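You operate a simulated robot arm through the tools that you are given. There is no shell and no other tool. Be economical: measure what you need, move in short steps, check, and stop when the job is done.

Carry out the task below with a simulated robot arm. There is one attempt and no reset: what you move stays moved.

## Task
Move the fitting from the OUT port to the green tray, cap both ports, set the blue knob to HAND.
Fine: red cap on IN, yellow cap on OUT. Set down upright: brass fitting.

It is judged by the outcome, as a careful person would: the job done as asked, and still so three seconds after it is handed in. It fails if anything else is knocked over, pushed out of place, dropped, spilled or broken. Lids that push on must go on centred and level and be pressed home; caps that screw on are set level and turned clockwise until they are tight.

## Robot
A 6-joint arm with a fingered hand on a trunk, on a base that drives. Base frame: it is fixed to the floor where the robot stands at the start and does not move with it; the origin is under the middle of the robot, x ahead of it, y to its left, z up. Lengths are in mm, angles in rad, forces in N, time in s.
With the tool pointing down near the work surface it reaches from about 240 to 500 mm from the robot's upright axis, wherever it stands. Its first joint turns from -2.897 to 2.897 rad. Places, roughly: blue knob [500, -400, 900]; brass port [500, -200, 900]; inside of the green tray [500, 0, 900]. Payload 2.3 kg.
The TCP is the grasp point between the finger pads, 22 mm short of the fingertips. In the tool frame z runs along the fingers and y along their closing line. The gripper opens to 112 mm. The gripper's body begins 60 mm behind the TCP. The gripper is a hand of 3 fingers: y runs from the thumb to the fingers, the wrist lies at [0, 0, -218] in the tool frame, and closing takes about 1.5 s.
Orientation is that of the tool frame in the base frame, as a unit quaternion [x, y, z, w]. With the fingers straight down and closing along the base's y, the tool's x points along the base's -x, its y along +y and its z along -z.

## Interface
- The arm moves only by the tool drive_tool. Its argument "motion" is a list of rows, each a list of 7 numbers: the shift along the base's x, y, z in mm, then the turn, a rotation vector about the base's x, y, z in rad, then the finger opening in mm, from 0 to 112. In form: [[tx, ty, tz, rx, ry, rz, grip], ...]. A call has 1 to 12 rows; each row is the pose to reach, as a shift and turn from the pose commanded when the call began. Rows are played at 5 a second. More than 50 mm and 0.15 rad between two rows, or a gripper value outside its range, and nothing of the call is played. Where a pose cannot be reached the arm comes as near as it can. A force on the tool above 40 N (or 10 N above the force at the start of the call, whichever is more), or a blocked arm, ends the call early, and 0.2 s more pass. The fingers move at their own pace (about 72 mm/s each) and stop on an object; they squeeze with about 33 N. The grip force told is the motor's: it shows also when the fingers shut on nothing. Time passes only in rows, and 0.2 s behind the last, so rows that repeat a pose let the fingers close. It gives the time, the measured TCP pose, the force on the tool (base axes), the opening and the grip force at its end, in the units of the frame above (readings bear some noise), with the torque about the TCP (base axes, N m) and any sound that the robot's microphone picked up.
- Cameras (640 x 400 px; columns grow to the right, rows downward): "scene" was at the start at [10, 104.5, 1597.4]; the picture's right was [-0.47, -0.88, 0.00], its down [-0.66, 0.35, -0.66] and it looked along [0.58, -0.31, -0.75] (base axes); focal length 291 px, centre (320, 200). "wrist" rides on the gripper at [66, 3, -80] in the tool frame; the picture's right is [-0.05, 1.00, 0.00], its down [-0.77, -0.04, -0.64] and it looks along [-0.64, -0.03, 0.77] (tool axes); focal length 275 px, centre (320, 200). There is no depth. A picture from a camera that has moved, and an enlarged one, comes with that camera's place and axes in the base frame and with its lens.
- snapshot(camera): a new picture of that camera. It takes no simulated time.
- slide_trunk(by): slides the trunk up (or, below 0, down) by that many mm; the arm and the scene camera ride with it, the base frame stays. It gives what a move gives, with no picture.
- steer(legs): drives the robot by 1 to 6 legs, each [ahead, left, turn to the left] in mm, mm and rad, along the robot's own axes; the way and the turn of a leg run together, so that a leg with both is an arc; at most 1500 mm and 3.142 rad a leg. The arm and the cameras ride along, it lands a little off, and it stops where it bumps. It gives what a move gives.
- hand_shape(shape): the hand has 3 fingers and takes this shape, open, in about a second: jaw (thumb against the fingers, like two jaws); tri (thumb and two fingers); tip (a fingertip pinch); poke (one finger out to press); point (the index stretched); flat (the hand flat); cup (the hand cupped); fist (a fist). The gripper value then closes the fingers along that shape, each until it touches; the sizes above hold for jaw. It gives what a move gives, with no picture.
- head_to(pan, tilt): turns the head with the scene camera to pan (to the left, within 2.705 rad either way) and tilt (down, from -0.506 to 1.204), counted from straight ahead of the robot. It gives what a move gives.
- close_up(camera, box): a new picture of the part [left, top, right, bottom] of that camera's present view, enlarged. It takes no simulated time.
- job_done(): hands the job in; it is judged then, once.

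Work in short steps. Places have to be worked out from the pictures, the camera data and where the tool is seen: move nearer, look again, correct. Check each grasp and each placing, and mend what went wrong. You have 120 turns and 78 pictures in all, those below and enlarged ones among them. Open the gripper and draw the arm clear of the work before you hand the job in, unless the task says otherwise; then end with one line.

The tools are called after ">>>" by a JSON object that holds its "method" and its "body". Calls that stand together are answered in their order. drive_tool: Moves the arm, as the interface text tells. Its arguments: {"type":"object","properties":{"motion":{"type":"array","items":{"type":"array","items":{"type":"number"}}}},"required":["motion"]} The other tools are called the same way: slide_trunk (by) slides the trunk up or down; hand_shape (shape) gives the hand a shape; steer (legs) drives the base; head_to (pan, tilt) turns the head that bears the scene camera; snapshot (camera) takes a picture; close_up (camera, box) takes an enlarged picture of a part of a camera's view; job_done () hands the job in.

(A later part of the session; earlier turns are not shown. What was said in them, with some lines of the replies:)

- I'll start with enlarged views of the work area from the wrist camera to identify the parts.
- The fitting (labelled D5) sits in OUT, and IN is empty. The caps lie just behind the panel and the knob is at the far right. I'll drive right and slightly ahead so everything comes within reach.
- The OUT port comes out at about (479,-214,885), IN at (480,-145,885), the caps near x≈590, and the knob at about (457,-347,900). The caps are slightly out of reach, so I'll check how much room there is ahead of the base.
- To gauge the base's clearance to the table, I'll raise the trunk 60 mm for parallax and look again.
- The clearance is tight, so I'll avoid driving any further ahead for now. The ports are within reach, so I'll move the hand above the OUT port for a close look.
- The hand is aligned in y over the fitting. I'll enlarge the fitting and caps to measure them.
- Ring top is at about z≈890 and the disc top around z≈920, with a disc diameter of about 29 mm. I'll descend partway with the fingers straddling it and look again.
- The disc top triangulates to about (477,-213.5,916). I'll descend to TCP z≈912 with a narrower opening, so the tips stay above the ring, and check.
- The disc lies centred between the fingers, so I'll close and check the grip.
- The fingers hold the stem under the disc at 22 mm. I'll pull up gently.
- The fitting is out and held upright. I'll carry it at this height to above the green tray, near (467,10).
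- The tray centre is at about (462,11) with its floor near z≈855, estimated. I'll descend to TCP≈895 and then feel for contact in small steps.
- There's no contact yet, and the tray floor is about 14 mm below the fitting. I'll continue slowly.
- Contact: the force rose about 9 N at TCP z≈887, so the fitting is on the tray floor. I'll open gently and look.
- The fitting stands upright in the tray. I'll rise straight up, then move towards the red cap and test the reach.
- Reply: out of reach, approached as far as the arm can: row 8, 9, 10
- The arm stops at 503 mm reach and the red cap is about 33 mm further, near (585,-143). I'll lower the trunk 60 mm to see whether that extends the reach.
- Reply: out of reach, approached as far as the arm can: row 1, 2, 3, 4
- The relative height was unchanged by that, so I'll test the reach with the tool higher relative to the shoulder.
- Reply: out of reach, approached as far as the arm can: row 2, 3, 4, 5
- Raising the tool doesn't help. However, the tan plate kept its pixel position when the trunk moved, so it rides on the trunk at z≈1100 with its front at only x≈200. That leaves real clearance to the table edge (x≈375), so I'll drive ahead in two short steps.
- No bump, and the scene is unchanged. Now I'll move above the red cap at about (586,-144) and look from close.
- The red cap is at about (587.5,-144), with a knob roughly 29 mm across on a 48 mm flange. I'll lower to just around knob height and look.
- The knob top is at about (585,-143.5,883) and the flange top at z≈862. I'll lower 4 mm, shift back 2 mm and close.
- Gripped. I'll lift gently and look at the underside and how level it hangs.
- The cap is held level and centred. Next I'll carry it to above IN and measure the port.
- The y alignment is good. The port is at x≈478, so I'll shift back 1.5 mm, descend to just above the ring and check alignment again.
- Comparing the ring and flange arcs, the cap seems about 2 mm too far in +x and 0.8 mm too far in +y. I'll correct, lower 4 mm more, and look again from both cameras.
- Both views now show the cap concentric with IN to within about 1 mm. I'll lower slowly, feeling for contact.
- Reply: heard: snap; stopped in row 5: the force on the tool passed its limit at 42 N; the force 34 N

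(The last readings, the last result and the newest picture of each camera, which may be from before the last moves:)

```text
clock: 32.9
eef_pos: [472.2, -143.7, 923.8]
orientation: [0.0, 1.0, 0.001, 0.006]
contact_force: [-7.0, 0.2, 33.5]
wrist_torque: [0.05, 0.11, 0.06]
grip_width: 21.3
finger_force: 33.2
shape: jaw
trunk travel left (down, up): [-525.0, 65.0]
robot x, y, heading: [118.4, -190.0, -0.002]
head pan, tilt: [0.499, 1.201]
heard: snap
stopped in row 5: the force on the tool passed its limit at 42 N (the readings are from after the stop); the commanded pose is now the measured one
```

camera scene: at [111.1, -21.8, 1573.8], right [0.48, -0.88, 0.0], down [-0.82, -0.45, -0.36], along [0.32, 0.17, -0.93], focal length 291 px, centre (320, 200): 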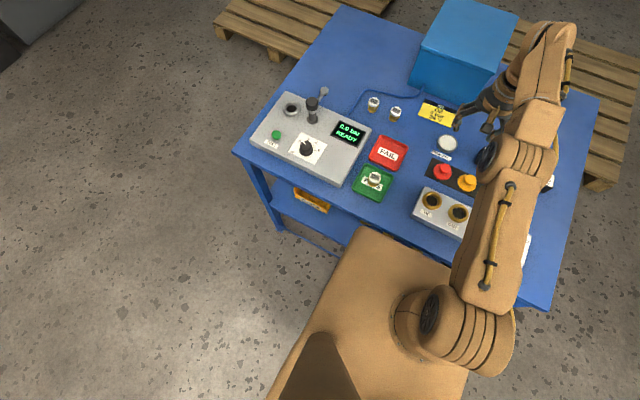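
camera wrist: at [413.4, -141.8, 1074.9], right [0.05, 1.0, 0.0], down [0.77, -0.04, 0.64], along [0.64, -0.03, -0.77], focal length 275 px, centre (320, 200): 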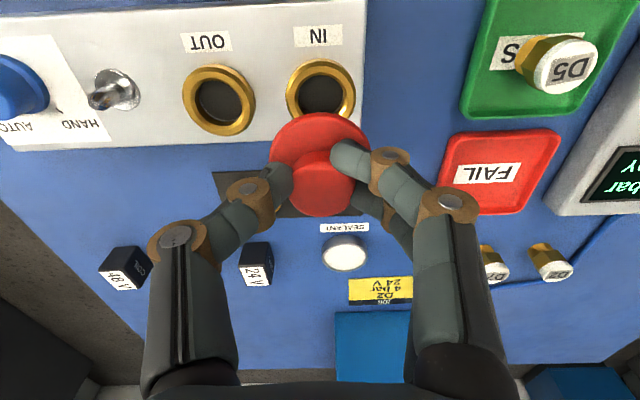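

I heard a snap with 42 N at TCP z≈924, and the tool got displaced a few mm in x. I'll look before doing anything else.

>>> {"method": "snapshot", "body": {"camera": "wrist"}}

>>> {"method": "close_up", "body": {"camera": "scene", "box": [410, 180, 466, 215]}}

```text
38 pictures are left
camera wrist: at [406.3, -141.6, 1004.6], right [0.05, 1.0, 0.0], down [0.76, -0.04, 0.64], along [0.64, -0.03, -0.77], focal length 275 px, centre (320, 200)
```

wrist: 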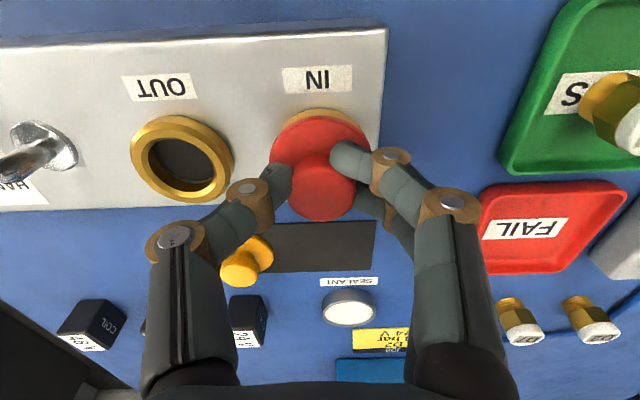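

```text
11.43 times, centred on (438, 198) of scene
camera zoom: at [102.7, -22.4, 1573.9], right [0.48, -0.88, 0.0], down [-0.82, -0.45, -0.37], along [0.32, 0.17, -0.93], focal length 3322 px, centre (-1029, 229)
```

zoom: 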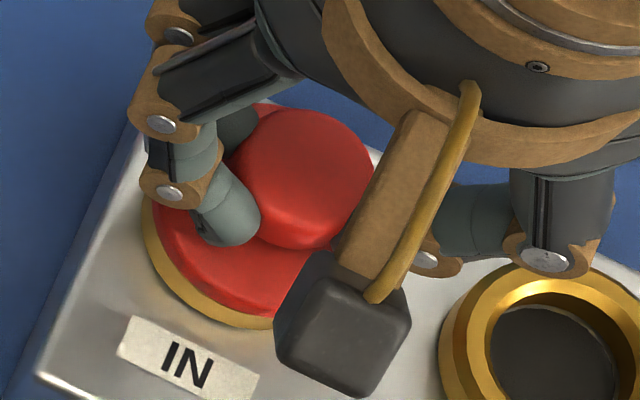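

The cap is on the ring and something snapped. I'll open the fingers, rise, and inspect the seating.

>>> {"method": "drive_tool", "body": {"motion": [[0, 0, 0, 0, 0, 0, 30], [0, 0, 0, 0, 0, 0, 40], [0, 0, 5, 0, 0, 0, 46], [0, 0, 30, 0, 0, 0, 50], [0, 0, 60, 0, 0, 0, 50], [0, 0, 75, 0, 0, 0, 50]]}}

>>> {"method": "snapshot", "body": {"camera": "wrist"}}

>>> {"method": "close_up", "body": {"camera": "scene", "box": [390, 140, 550, 240]}}

```text
clock: 34.3
eef_pos: [476.2, -143.6, 999.2]
orientation: [-0.001, 1.0, 0.0, 0.003]
contact_force: [-0.2, -0.3, 0.3]
wrist_torque: [0.01, 0.02, 0.01]
grip_width: 49.5
finger_force: 0.0
shape: jaw
trunk travel left (down, up): [-525.0, 65.0]
robot x, y, heading: [116.6, -188.5, 0.002]
head pan, tilt: [0.499, 1.201]
```

```text
36 pictures are left
camera wrist: at [410.1, -141.1, 1078.9], right [0.04, 1.0, 0.0], down [0.77, -0.04, 0.64], along [0.64, -0.03, -0.77], focal length 275 px, centre (320, 200)
```

wrist: 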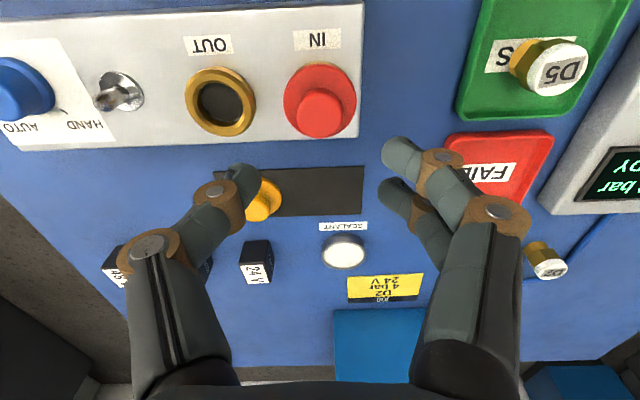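

```text
4.00 times, centred on (470, 190) of scene
camera zoom: at [109.4, -21.8, 1573.7], right [0.48, -0.88, 0.0], down [-0.82, -0.45, -0.36], along [0.32, 0.17, -0.93], focal length 1163 px, centre (-280, 240)
```

zoom: 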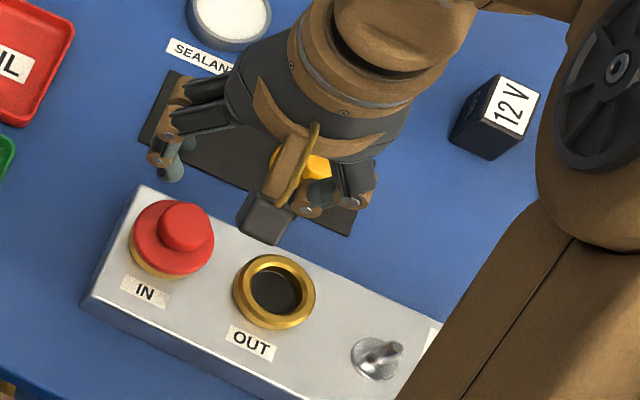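

The cap sits on IN and looks centred. I'll enlarge it to check that it's level and home.

>>> {"method": "close_up", "body": {"camera": "scene", "box": [414, 180, 470, 215]}}

>>> {"method": "close_up", "body": {"camera": "wrist", "box": [170, 40, 394, 180]}}

```text
11.43 times, centred on (442, 198) of scene
camera zoom: at [109.4, -21.8, 1573.7], right [0.48, -0.88, 0.0], down [-0.82, -0.45, -0.36], along [0.32, 0.17, -0.93], focal length 3322 px, centre (-1074, 229)
```

zoom: 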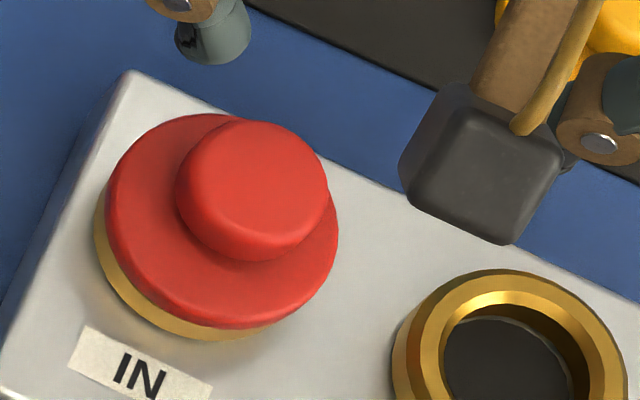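

```text
2.86 times, centred on (282, 110) of wrist
camera zoom: at [410.1, -141.1, 1078.9], right [0.04, 1.0, 0.0], down [0.77, -0.04, 0.64], along [0.64, -0.03, -0.77], focal length 786 px, centre (429, 457)
```

zoom: 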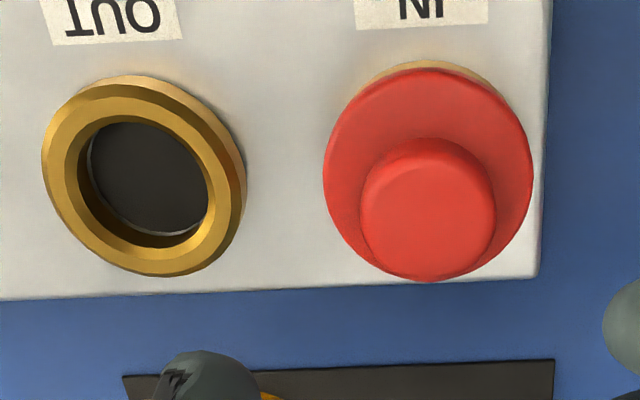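

The red cap is level, with an even brass margin, and the snap marks it seated. Next I'll go above the yellow cap, expected near (584,-212.5).

>>> {"method": "drive_tool", "body": {"motion": [[30, -20, 0, 0, 0, 0, 50], [60, -40, 0, 0, 0, 0, 46], [90, -60, -10, 0, 0, 0, 46], [108, -69, -30, 0, 0, 0, 46], [108, -69, -55, 0, 0, 0, 46], [108, -69, -55, 0, 0, 0, 46]]}}

>>> {"method": "snapshot", "body": {"camera": "wrist"}}

```text
clock: 35.7
eef_pos: [584.3, -214.2, 941.9]
orientation: [-0.001, 1.0, 0.001, 0.002]
contact_force: [-0.5, -0.2, -1.5]
wrist_torque: [-0.01, 0.0, -0.01]
grip_width: 46.5
finger_force: 0.0
shape: jaw
trunk travel left (down, up): [-525.0, 65.0]
robot x, y, heading: [118.2, -187.2, 0.002]
head pan, tilt: [0.499, 1.201]
```

```text
32 pictures are left
camera wrist: at [517.9, -210.2, 1022.4], right [0.05, 1.0, 0.0], down [0.77, -0.04, 0.64], along [0.64, -0.03, -0.77], focal length 275 px, centre (320, 200)
```

wrist: 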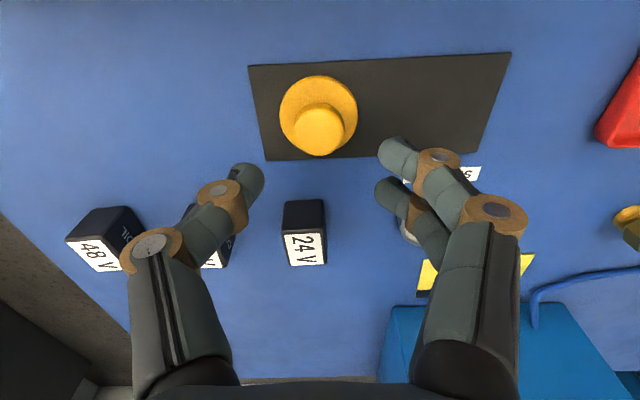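

The yellow knob is at about (585.5,-213.8). I'll descend centred on it and grip.

>>> {"method": "drive_tool", "body": {"motion": [[1.5, 0.2, -20, 0, 0, 0, 46], [1.5, 0.2, -40, 0, 0, 0, 46], [1.5, 0.2, -53, 0, 0, 0, 46], [1.5, 0.2, -53, 0, 0, 0, 36], [1.5, 0.2, -53, 0, 0, 0, 15], [1.5, 0.2, -53, 0, 0, 0, 15], [1.5, 0.2, -53, 0, 0, 0, 15], [1.5, 0.2, -53, 0, 0, 0, 15]]}}

>>> {"method": "snapshot", "body": {"camera": "wrist"}}

```text
clock: 37.5
eef_pos: [587.5, -212.6, 888.5]
orientation: [-0.001, 1.0, 0.001, 0.001]
contact_force: [-0.8, 0.5, 0.6]
wrist_torque: [0.0, -0.04, -0.03]
grip_width: 19.5
finger_force: 33.0
shape: jaw
trunk travel left (down, up): [-525.0, 65.0]
robot x, y, heading: [115.8, -190.0, 0.001]
head pan, tilt: [0.499, 1.201]
```

```text
31 pictures are left
camera wrist: at [519.5, -210.0, 968.9], right [0.05, 1.0, 0.0], down [0.77, -0.04, 0.64], along [0.64, -0.03, -0.77], focal length 275 px, centre (320, 200)
```

wrist: 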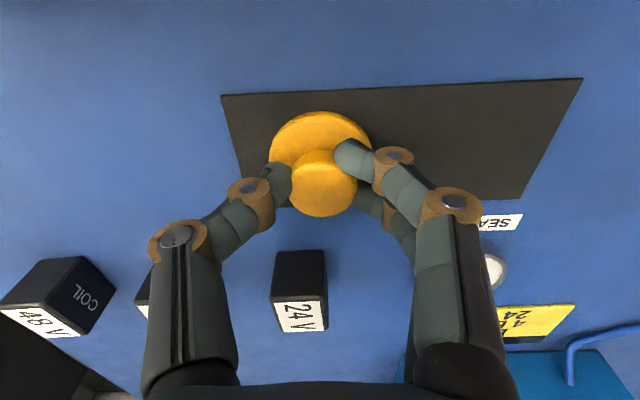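

The grip looks the same as with red. I'll lift it and carry it to above OUT, first at height and then down to just over the ring.

>>> {"method": "drive_tool", "body": {"motion": [[0, 0, 10, 0, 0, 0, 15], [0, 0, 50, 0, 0, 0, 15], [-5, 0, 90, 0, 0, 0, 15], [-40, 0, 95, 0, 0, 0, 15], [-75, 0, 95, 0, 0, 0, 15], [-110, 0.4, 95, 0, 0, 0, 15], [-110, 0.4, 70, 0, 0, 0, 15], [-110, 0.4, 48, 0, 0, 0, 15], [-110, 0.4, 42, 0, 0, 0, 15], [-110, 0.4, 42, 0, 0, 0, 15]]}}

>>> {"method": "close_up", "body": {"camera": "wrist", "box": [240, 80, 400, 180]}}

>>> {"method": "close_up", "body": {"camera": "scene", "box": [424, 185, 504, 235]}}

```text
clock: 39.7
eef_pos: [475.3, -213.5, 929.7]
orientation: [-0.001, 1.0, 0.001, 0.001]
contact_force: [0.2, 0.4, 0.2]
wrist_torque: [-0.01, 0.01, 0.0]
grip_width: 19.0
finger_force: 32.9
shape: jaw
trunk travel left (down, up): [-525.0, 65.0]
robot x, y, heading: [121.1, -190.8, -0.001]
head pan, tilt: [0.499, 1.201]
```

```text
4.00 times, centred on (320, 130) of wrist
camera zoom: at [409.0, -209.6, 1010.4], right [0.05, 1.0, 0.0], down [0.77, -0.04, 0.64], along [0.64, -0.03, -0.77], focal length 1101 px, centre (320, 480)
```

zoom: 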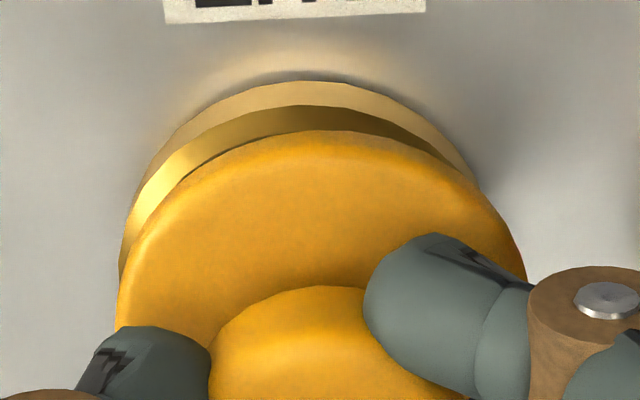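

```text
8.00 times, centred on (464, 210) of scene
camera zoom: at [109.4, -21.8, 1573.8], right [0.48, -0.88, 0.0], down [-0.82, -0.45, -0.36], along [0.32, 0.17, -0.93], focal length 2325 px, centre (-832, 120)
```

zoom: 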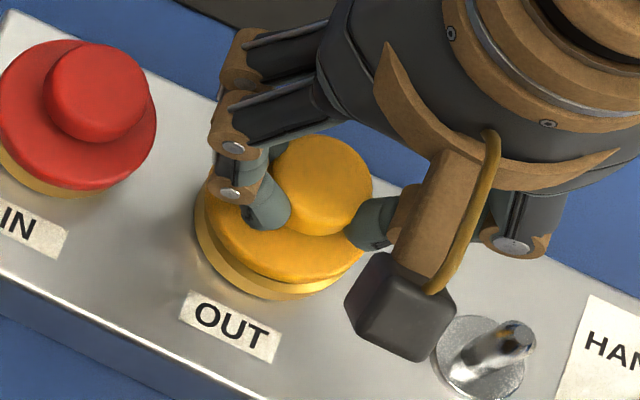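

The ring arc centre is about 11 px left of the cap's, meaning the cap is 1.4 mm too far in +y. I'll correct this and verify.

>>> {"method": "drive_tool", "body": {"motion": [[0, -1.5, 0, 0, 0, 0, 15], [0, -1.5, 0, 0, 0, 0, 15]]}}

>>> {"method": "close_up", "body": {"camera": "wrist", "box": [240, 80, 400, 180]}}

```text
clock: 40.3
eef_pos: [476.0, -214.0, 930.1]
orientation: [-0.001, 1.0, 0.001, 0.002]
contact_force: [-0.1, 0.2, -0.9]
wrist_torque: [0.02, -0.01, 0.01]
grip_width: 19.1
finger_force: 33.2
shape: jaw
trunk travel left (down, up): [-525.0, 65.0]
robot x, y, heading: [123.1, -193.0, 0.001]
head pan, tilt: [0.499, 1.201]
```

```text
4.00 times, centred on (320, 130) of wrist
camera zoom: at [409.2, -211.3, 1011.0], right [0.05, 1.0, 0.0], down [0.77, -0.04, 0.64], along [0.64, -0.03, -0.77], focal length 1101 px, centre (320, 480)
```

zoom: 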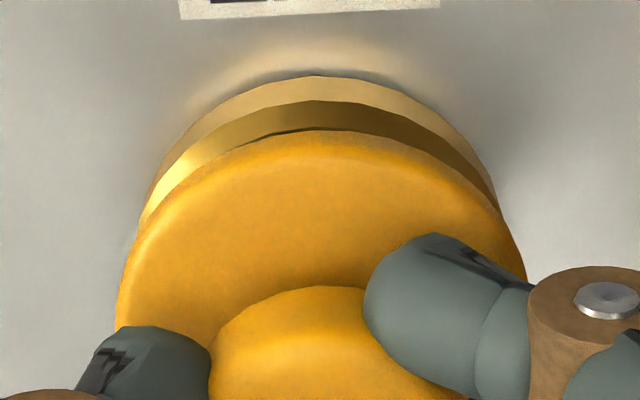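

It's aligned now, matching the red cap's pre-press view. I'll press down in the same way.

>>> {"method": "drive_tool", "body": {"motion": [[-0.5, 0, -2, 0, 0, 0, 15], [-0.5, 0, -4, 0, 0, 0, 15], [-0.5, 0, -5.5, 0, 0, 0, 15], [-0.5, 0, -7, 0, 0, 0, 15], [-0.5, 0, -8.5, 0, 0, 0, 15], [-0.5, 0, -10, 0, 0, 0, 15], [-0.5, 0, -11.5, 0, 0, 0, 15]]}}

```text
clock: 41.8
eef_pos: [474.6, -214.7, 923.5]
orientation: [-0.001, 1.0, 0.0, 0.006]
contact_force: [-5.7, -0.3, 34.3]
wrist_torque: [0.02, 0.1, 0.05]
grip_width: 21.8
finger_force: 32.9
shape: jaw
trunk travel left (down, up): [-525.0, 65.0]
robot x, y, heading: [120.7, -186.1, 0.0]
head pan, tilt: [0.499, 1.201]
heard: snap
stopped in row 7: the force on the tool passed its limit at 42 N (the readings are from after the stop); the commanded pose is now the measured one
```

It snapped at the same height as red (z≈923.5). I'll release, rise, and inspect both caps.

>>> {"method": "drive_tool", "body": {"motion": [[0, 0, 0, 0, 0, 0, 30], [0, 0, 0, 0, 0, 0, 40], [0, 0, 5, 0, 0, 0, 46], [0, 0, 30, 0, 0, 0, 50], [0, 0, 60, 0, 0, 0, 50], [0, 0, 75, 0, 0, 0, 50]]}}

>>> {"method": "close_up", "body": {"camera": "scene", "box": [414, 180, 494, 230]}}

>>> {"method": "snapshot", "body": {"camera": "wrist"}}

```text
clock: 43.2
eef_pos: [476.7, -214.4, 996.8]
orientation: [0.0, 1.0, 0.0, 0.004]
contact_force: [0.2, 0.5, -0.3]
wrist_torque: [-0.03, 0.0, 0.02]
grip_width: 49.4
finger_force: 0.1
shape: jaw
trunk travel left (down, up): [-525.0, 65.0]
robot x, y, heading: [119.6, -185.6, 0.003]
head pan, tilt: [0.499, 1.201]
```

```text
8.00 times, centred on (454, 205) of scene
camera zoom: at [109.5, -21.8, 1573.7], right [0.48, -0.88, 0.0], down [-0.82, -0.45, -0.36], along [0.32, 0.17, -0.93], focal length 2325 px, centre (-752, 160)
```

zoom: 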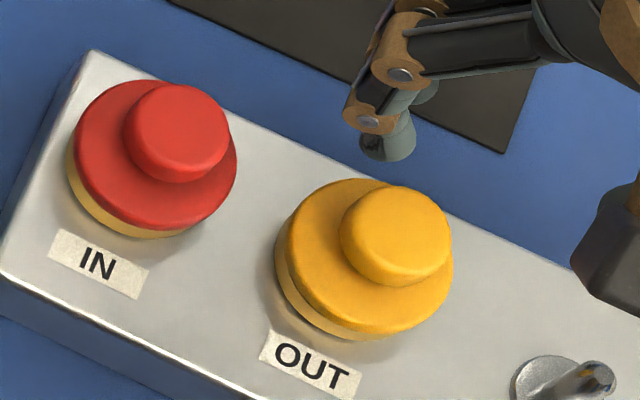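

```text
26 pictures are left
camera wrist: at [409.5, -211.6, 1076.2], right [0.05, 1.0, 0.0], down [0.77, -0.04, 0.64], along [0.64, -0.03, -0.77], focal length 275 px, centre (320, 200)
```

wrist: 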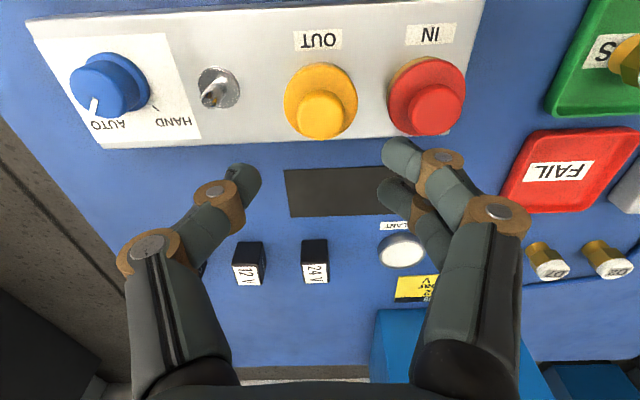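

Both caps look equally seated. Now I'll move over the blue knob, near (458,-347), keeping height.

>>> {"method": "drive_tool", "body": {"motion": [[-6, -40, 5, 0, 0, 0, 60], [-12, -80, 5, 0, 0, 0, 60], [-18, -115, 5, 0, 0, 0, 60], [-18, -133, 5, 0, 0, 0, 60], [-18, -133, 5, 0, 0, 0, 60]]}}

>>> {"method": "close_up", "body": {"camera": "wrist", "box": [200, 0, 440, 150]}}

```text
clock: 44.4
eef_pos: [457.8, -348.9, 1001.0]
orientation: [-0.002, 1.0, 0.0, 0.003]
contact_force: [-0.2, 0.0, 0.0]
wrist_torque: [0.02, -0.01, -0.01]
grip_width: 59.5
finger_force: 0.1
shape: jaw
trunk travel left (down, up): [-525.0, 65.0]
robot x, y, heading: [119.0, -190.0, 0.005]
head pan, tilt: [0.499, 1.201]
```

```text
2.67 times, centred on (320, 75) of wrist
camera zoom: at [391.3, -345.2, 1081.5], right [0.05, 1.0, 0.0], down [0.77, -0.04, 0.64], along [0.64, -0.03, -0.77], focal length 734 px, centre (320, 533)
```

zoom: 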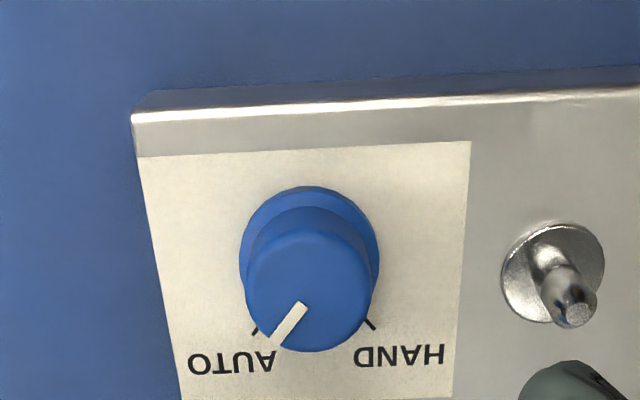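

The pointer is at AUTO. HAND is about 70° counter-clockwise seen from above, which is +1.2 rad about z. The knob is near (460,-351), so I'll descend partway and refine.

>>> {"method": "drive_tool", "body": {"motion": [[2, -2.5, -25, 0, 0, 0, 60], [2, -2.5, -50, 0, 0, 0, 54], [2, -2.5, -56, 0, 0, 0, 54], [2, -2.5, -56, 0, 0, 0, 54]]}}

>>> {"method": "snapshot", "body": {"camera": "wrist"}}

```text
clock: 45.4
eef_pos: [460.6, -350.5, 945.0]
orientation: [-0.001, 1.0, 0.001, 0.004]
contact_force: [0.1, 0.5, -0.6]
wrist_torque: [0.01, 0.01, -0.01]
grip_width: 54.5
finger_force: 0.0
shape: jaw
trunk travel left (down, up): [-525.0, 65.0]
robot x, y, heading: [123.4, -186.7, 0.001]
head pan, tilt: [0.499, 1.201]
```

```text
24 pictures are left
camera wrist: at [393.6, -347.9, 1025.0], right [0.05, 1.0, 0.0], down [0.77, -0.04, 0.64], along [0.64, -0.03, -0.77], focal length 275 px, centre (320, 200)
```

wrist: 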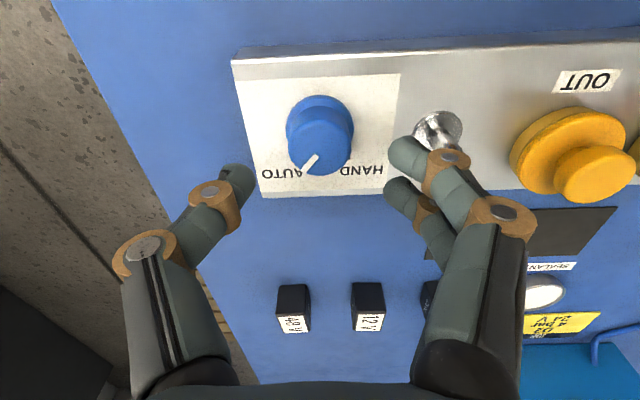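

The knob top is at about (462.5,-351,900). I'll descend to TCP z≈909 with a narrower opening and grip the knob.

>>> {"method": "drive_tool", "body": {"motion": [[2.5, 0, -12, 0, 0, 0, 48], [2.5, 0, -24, 0, 0, 0, 46], [2.5, 0, -36, 0, 0, 0, 46], [2.5, 0, -36, 0, 0, 0, 46]]}}

>>> {"method": "snapshot", "body": {"camera": "wrist"}}

```text
clock: 46.4
eef_pos: [462.9, -350.3, 910.1]
orientation: [0.0, 1.0, 0.0, 0.005]
contact_force: [-0.1, 0.1, -0.2]
wrist_torque: [-0.02, -0.01, 0.01]
grip_width: 46.7
finger_force: 0.1
shape: jaw
trunk travel left (down, up): [-525.0, 65.0]
robot x, y, heading: [118.8, -185.7, 0.001]
head pan, tilt: [0.499, 1.201]
```

```text
23 pictures are left
camera wrist: at [395.6, -347.2, 989.5], right [0.05, 1.0, 0.0], down [0.77, -0.04, 0.64], along [0.64, -0.03, -0.77], focal length 275 px, centre (320, 200)
```

wrist: 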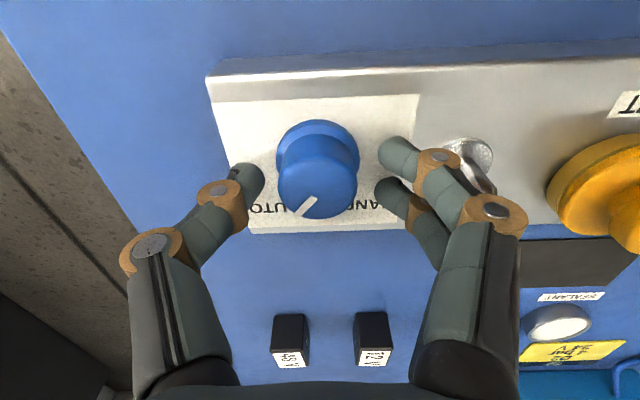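

The knob is between the fingers. I'll nudge to centre and close on it.

>>> {"method": "drive_tool", "body": {"motion": [[1.5, -0.8, -1, 0, 0, 0, 44], [1.5, -0.8, -1, 0, 0, 0, 20], [1.5, -0.8, -1, 0, 0, 0, 15], [1.5, -0.8, -1, 0, 0, 0, 15], [1.5, -0.8, -1, 0, 0, 0, 15], [1.5, -0.8, -1, 0, 0, 0, 15]]}}

```text
clock: 47.8
eef_pos: [464.6, -351.0, 907.0]
orientation: [-0.001, 1.0, 0.001, 0.004]
contact_force: [-0.4, -0.6, -4.6]
wrist_torque: [0.02, 0.01, -0.04]
grip_width: 22.4
finger_force: 33.3
shape: jaw
trunk travel left (down, up): [-525.0, 65.0]
robot x, y, heading: [120.4, -187.8, -0.002]
head pan, tilt: [0.499, 1.201]
```

Gripped at 22 mm with low forces. I'll turn counter-clockwise (+z) by 0.6 rad and check.

>>> {"method": "drive_tool", "body": {"motion": [[0, 0, 0, 0, 0, 0.12, 15], [0, 0, 0, 0, 0, 0.24, 15], [0, 0, 0, 0, 0, 0.36, 15], [0, 0, 0, 0, 0, 0.48, 15], [0, 0, 0, 0, 0, 0.6, 15], [0, 0, 0, 0, 0, 0.6, 15]]}}

>>> {"method": "snapshot", "body": {"camera": "wrist"}}

```text
clock: 49.2
eef_pos: [464.7, -350.3, 908.4]
orientation: [-0.296, 0.955, 0.001, 0.003]
contact_force: [-1.9, 3.5, -3.0]
wrist_torque: [0.05, 0.0, 0.01]
grip_width: 22.2
finger_force: 32.9
shape: jaw
trunk travel left (down, up): [-525.0, 65.0]
robot x, y, heading: [118.0, -188.7, -0.002]
head pan, tilt: [0.499, 1.201]
```

```text
22 pictures are left
camera wrist: at [407.3, -385.6, 988.2], right [-0.53, 0.85, 0.0], down [0.65, 0.4, 0.64], along [0.54, 0.34, -0.77], focal length 275 px, centre (320, 200)
```

wrist: 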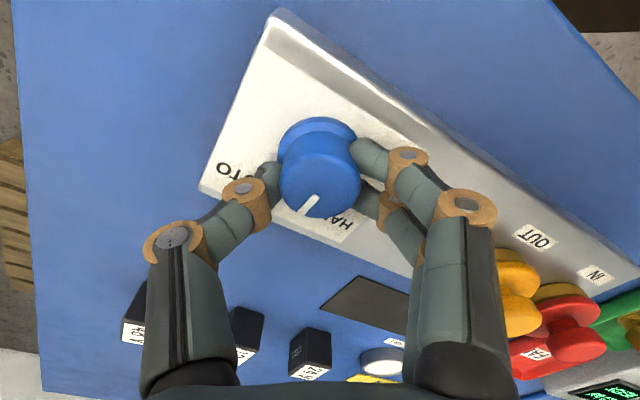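

The knob turns with the hand. I'll continue another 0.6 rad.

>>> {"method": "drive_tool", "body": {"motion": [[0, 0, 0, 0, 0, 0.12, 15], [0, 0, 0, 0, 0, 0.24, 15], [0, 0, 0, 0, 0, 0.36, 15], [0, 0, 0, 0, 0, 0.48, 15], [0, 0, 0, 0, 0, 0.6, 15], [0, 0, 0, 0, 0, 0.6, 15]]}}

>>> {"method": "close_up", "body": {"camera": "wrist", "box": [200, 80, 440, 230]}}

```text
clock: 50.4
eef_pos: [447.4, -306.5, 887.1]
orientation: [-0.549, 0.835, -0.031, -0.009]
contact_force: [3.3, -4.8, 34.0]
wrist_torque: [0.05, 0.01, -0.05]
grip_width: 10.3
finger_force: 32.9
shape: jaw
out of reach, approached as far as the arm can: row 2, 3, 4, 5, 6
trunk travel left (down, up): [-525.0, 65.0]
robot x, y, heading: [118.3, -188.2, 0.002]
head pan, tilt: [0.499, 1.201]
stopped in row 6: the force on the tool passed its limit at 49 N (the readings are from after the stop); the commanded pose is now the measured one
```

```text
2.67 times, centred on (320, 155) of wrist
camera zoom: at [416.6, -361.9, 971.3], right [-0.9, 0.44, -0.04], down [0.33, 0.73, 0.6], along [0.29, 0.52, -0.8], focal length 734 px, centre (320, 320)
```

zoom: 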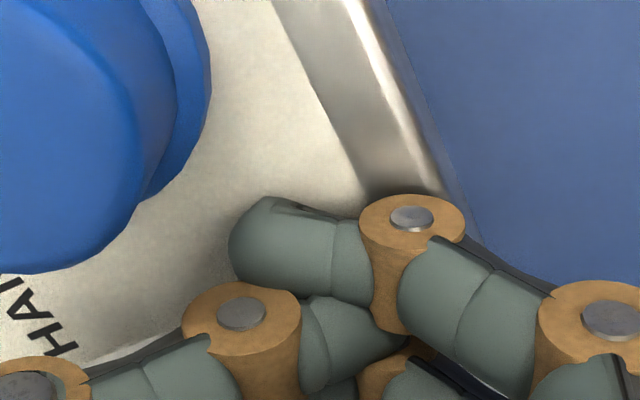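

The wrist reached its limit and the hand slipped off the knob onto the panel. I'll lift straight up first and then inspect.

>>> {"method": "drive_tool", "body": {"motion": [[0, 0, 3, 0, 0, 0, 10], [0, 0, 15, 0, 0, 0, 10], [0, 0, 40, 0, 0, 0, 10], [0, 0, 75, 0, 0, 0, 10], [0, 0, 110, 0, 0, 0, 10]]}}

>>> {"method": "snapshot", "body": {"camera": "wrist"}}

>>> {"method": "snapshot", "body": {"camera": "scene"}}

```text
clock: 51.6
eef_pos: [443.1, -276.6, 978.0]
orientation: [-0.546, 0.837, -0.039, -0.017]
contact_force: [-0.2, 0.5, 0.5]
wrist_torque: [-0.02, -0.02, -0.01]
grip_width: 9.8
finger_force: 0.0
shape: jaw
out of reach, approached as far as the arm can: row 3, 4, 5
trunk travel left (down, up): [-525.0, 65.0]
robot x, y, heading: [118.7, -191.5, 0.001]
head pan, tilt: [0.499, 1.201]
```

```text
20 pictures are left
camera wrist: at [411.4, -329.3, 1062.8], right [-0.89, 0.44, -0.05], down [0.34, 0.74, 0.58], along [0.29, 0.5, -0.81], focal length 275 px, centre (320, 200)
```

wrist: 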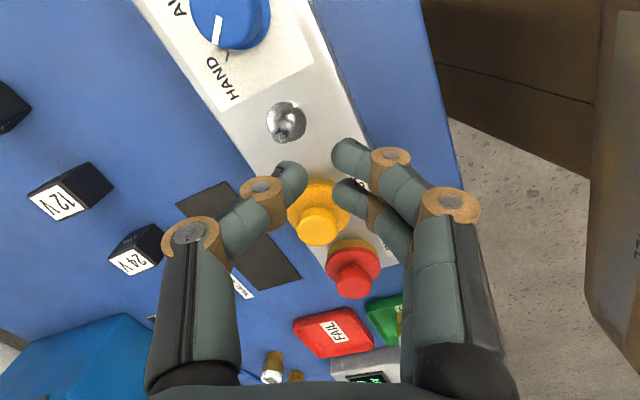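

```text
19 pictures are left
camera scene: at [108.7, -21.4, 1573.7], right [0.48, -0.88, 0.0], down [-0.82, -0.45, -0.36], along [0.32, 0.17, -0.93], focal length 291 px, centre (320, 200)
```

scene: 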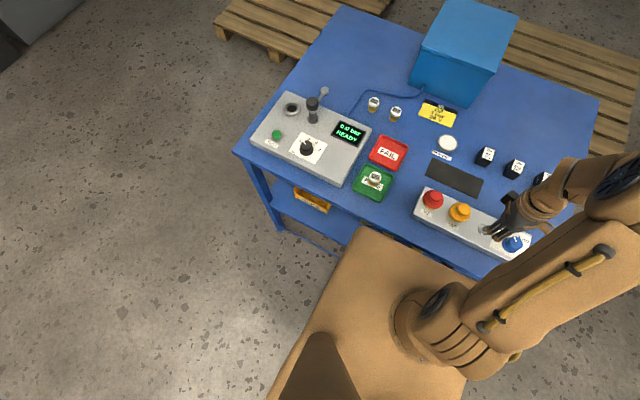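

The parts all stand undisturbed and the knob is now about midway. I'll rotate the hand back to yaw 0, level, while staying high.

>>> {"method": "drive_tool", "body": {"motion": [[0, 0, 2, 0.008, -0.004, -0.115, 20], [0, 0, 4, 0.016, -0.007, -0.231, 30], [0, 0, 6, 0.025, -0.011, -0.346, 40], [0, 0, 8, 0.033, -0.014, -0.462, 46], [0, -5, 8, 0.041, -0.018, -0.577, 46], [4, -10, 8, 0.049, -0.022, -0.692, 46], [8, -15, 8, 0.058, -0.025, -0.808, 46], [12, -20, 8, 0.066, -0.029, -0.923, 46], [16, -25, 8, 0.074, -0.032, -1.039, 46], [16, -30, 8, 0.082, -0.036, -1.154, 46], [16, -30, 8, 0.082, -0.036, -1.154, 46]]}}

```text
clock: 54.0
eef_pos: [459.1, -307.5, 984.3]
orientation: [-0.004, 1.0, 0.006, 0.011]
contact_force: [0.8, -0.2, 0.7]
wrist_torque: [0.0, 0.03, 0.03]
grip_width: 45.7
finger_force: 0.1
shape: jaw
trunk travel left (down, up): [-525.0, 65.0]
robot x, y, heading: [116.6, -188.4, -0.001]
head pan, tilt: [0.499, 1.201]
```

The orientation is nearly restored. I'll apply the small correction and move back above the knob to look.

>>> {"method": "drive_tool", "body": {"motion": [[2, -15, 0, -0.006, 0.011, -0.004, 46], [5, -30, 0, -0.012, 0.022, -0.008, 46], [5, -44, 0, -0.012, 0.022, -0.008, 46], [5, -44, 0, -0.012, 0.022, -0.008, 46]]}}

>>> {"method": "close_up", "body": {"camera": "wrist", "box": [200, 0, 440, 150]}}

```text
clock: 55.0
eef_pos: [461.8, -352.1, 985.5]
orientation: [-0.001, 1.0, 0.0, 0.0]
contact_force: [0.8, 0.1, -0.3]
wrist_torque: [-0.01, -0.03, 0.0]
grip_width: 45.6
finger_force: 0.2
shape: jaw
trunk travel left (down, up): [-525.0, 65.0]
robot x, y, heading: [120.4, -191.6, -0.005]
head pan, tilt: [0.499, 1.201]
```

```text
2.67 times, centred on (320, 75) of wrist
camera zoom: at [397.0, -348.2, 1065.1], right [0.04, 1.0, 0.0], down [0.77, -0.03, 0.64], along [0.63, -0.03, -0.77], focal length 734 px, centre (320, 533)
```

zoom: 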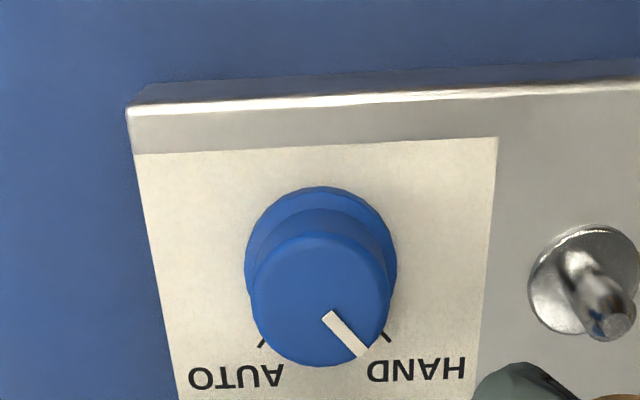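

The knob already points at or near HAND. I'll enlarge to see whether it lines up with the mark.

>>> {"method": "close_up", "body": {"camera": "wrist", "box": [280, 65, 376, 145]}}

```text
5.00 times, centred on (328, 105) of wrist
camera zoom: at [397.0, -348.2, 1065.1], right [0.04, 1.0, 0.0], down [0.77, -0.03, 0.64], along [0.63, -0.03, -0.77], focal length 1376 px, centre (280, 675)
```

zoom: 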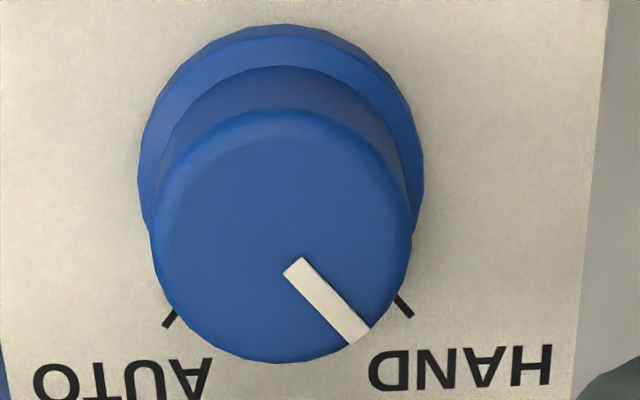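

Working it out, the pointer sits at +38° and the HAND mark at about +39.5°, so the knob is on HAND. The toggle looks unchanged. I'll draw the arm up and clear, then make a final check.

>>> {"method": "drive_tool", "body": {"motion": [[0, 0, 40, 0, 0, 0, 60], [-10, 0, 80, 0, 0, 0, 80], [-40, 0, 120, 0, 0, 0, 100], [-70, 0, 150, 0, 0, 0, 112], [-90, 0, 170, 0, 0, 0, 112], [-90, 0, 170, 0, 0, 0, 112]]}}

>>> {"method": "snapshot", "body": {"camera": "wrist"}}

>>> {"method": "close_up", "body": {"camera": "scene", "box": [340, 130, 500, 230]}}

```text
clock: 56.4
eef_pos: [373.1, -351.7, 1156.4]
orientation: [-0.001, 1.0, 0.0, -0.001]
contact_force: [0.0, 0.4, 0.9]
wrist_torque: [0.01, -0.03, 0.02]
grip_width: 112.0
finger_force: 0.1
shape: jaw
trunk travel left (down, up): [-525.0, 65.0]
robot x, y, heading: [120.7, -187.5, 0.002]
head pan, tilt: [0.499, 1.201]
```

```text
16 pictures are left
camera wrist: at [306.9, -347.9, 1236.0], right [0.04, 1.0, 0.0], down [0.77, -0.03, 0.64], along [0.63, -0.03, -0.77], focal length 275 px, centre (320, 200)
```

wrist: 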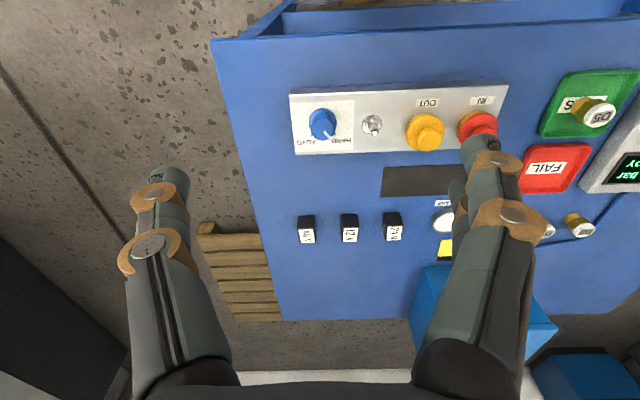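

```text
4.00 times, centred on (420, 180) of scene
camera zoom: at [109.8, -21.9, 1573.8], right [0.48, -0.88, 0.0], down [-0.82, -0.45, -0.36], along [0.32, 0.17, -0.93], focal length 1163 px, centre (-80, 280)
```

zoom: 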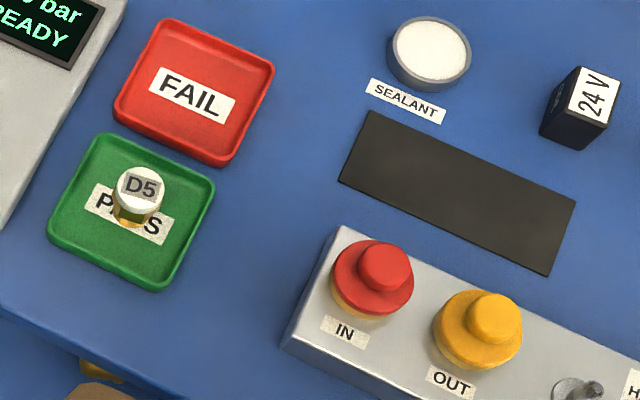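

The fitting stands upright in the green tray, both caps are level, the knob points to HAND, and the gripper is open and clear. I'm handing the job in.

>>> {"method": "job_done", "body": {}}

```text
The job is handed in.
```

I handed the job in with the brass fitting upright in the green tray, red cap on IN, yellow cap on OUT, and the blue knob pointing to HAND. Both caps snapped on and look level. While turning the knob, the hand slipped off and pressed on the panel, but the pictures show nothing else moved.
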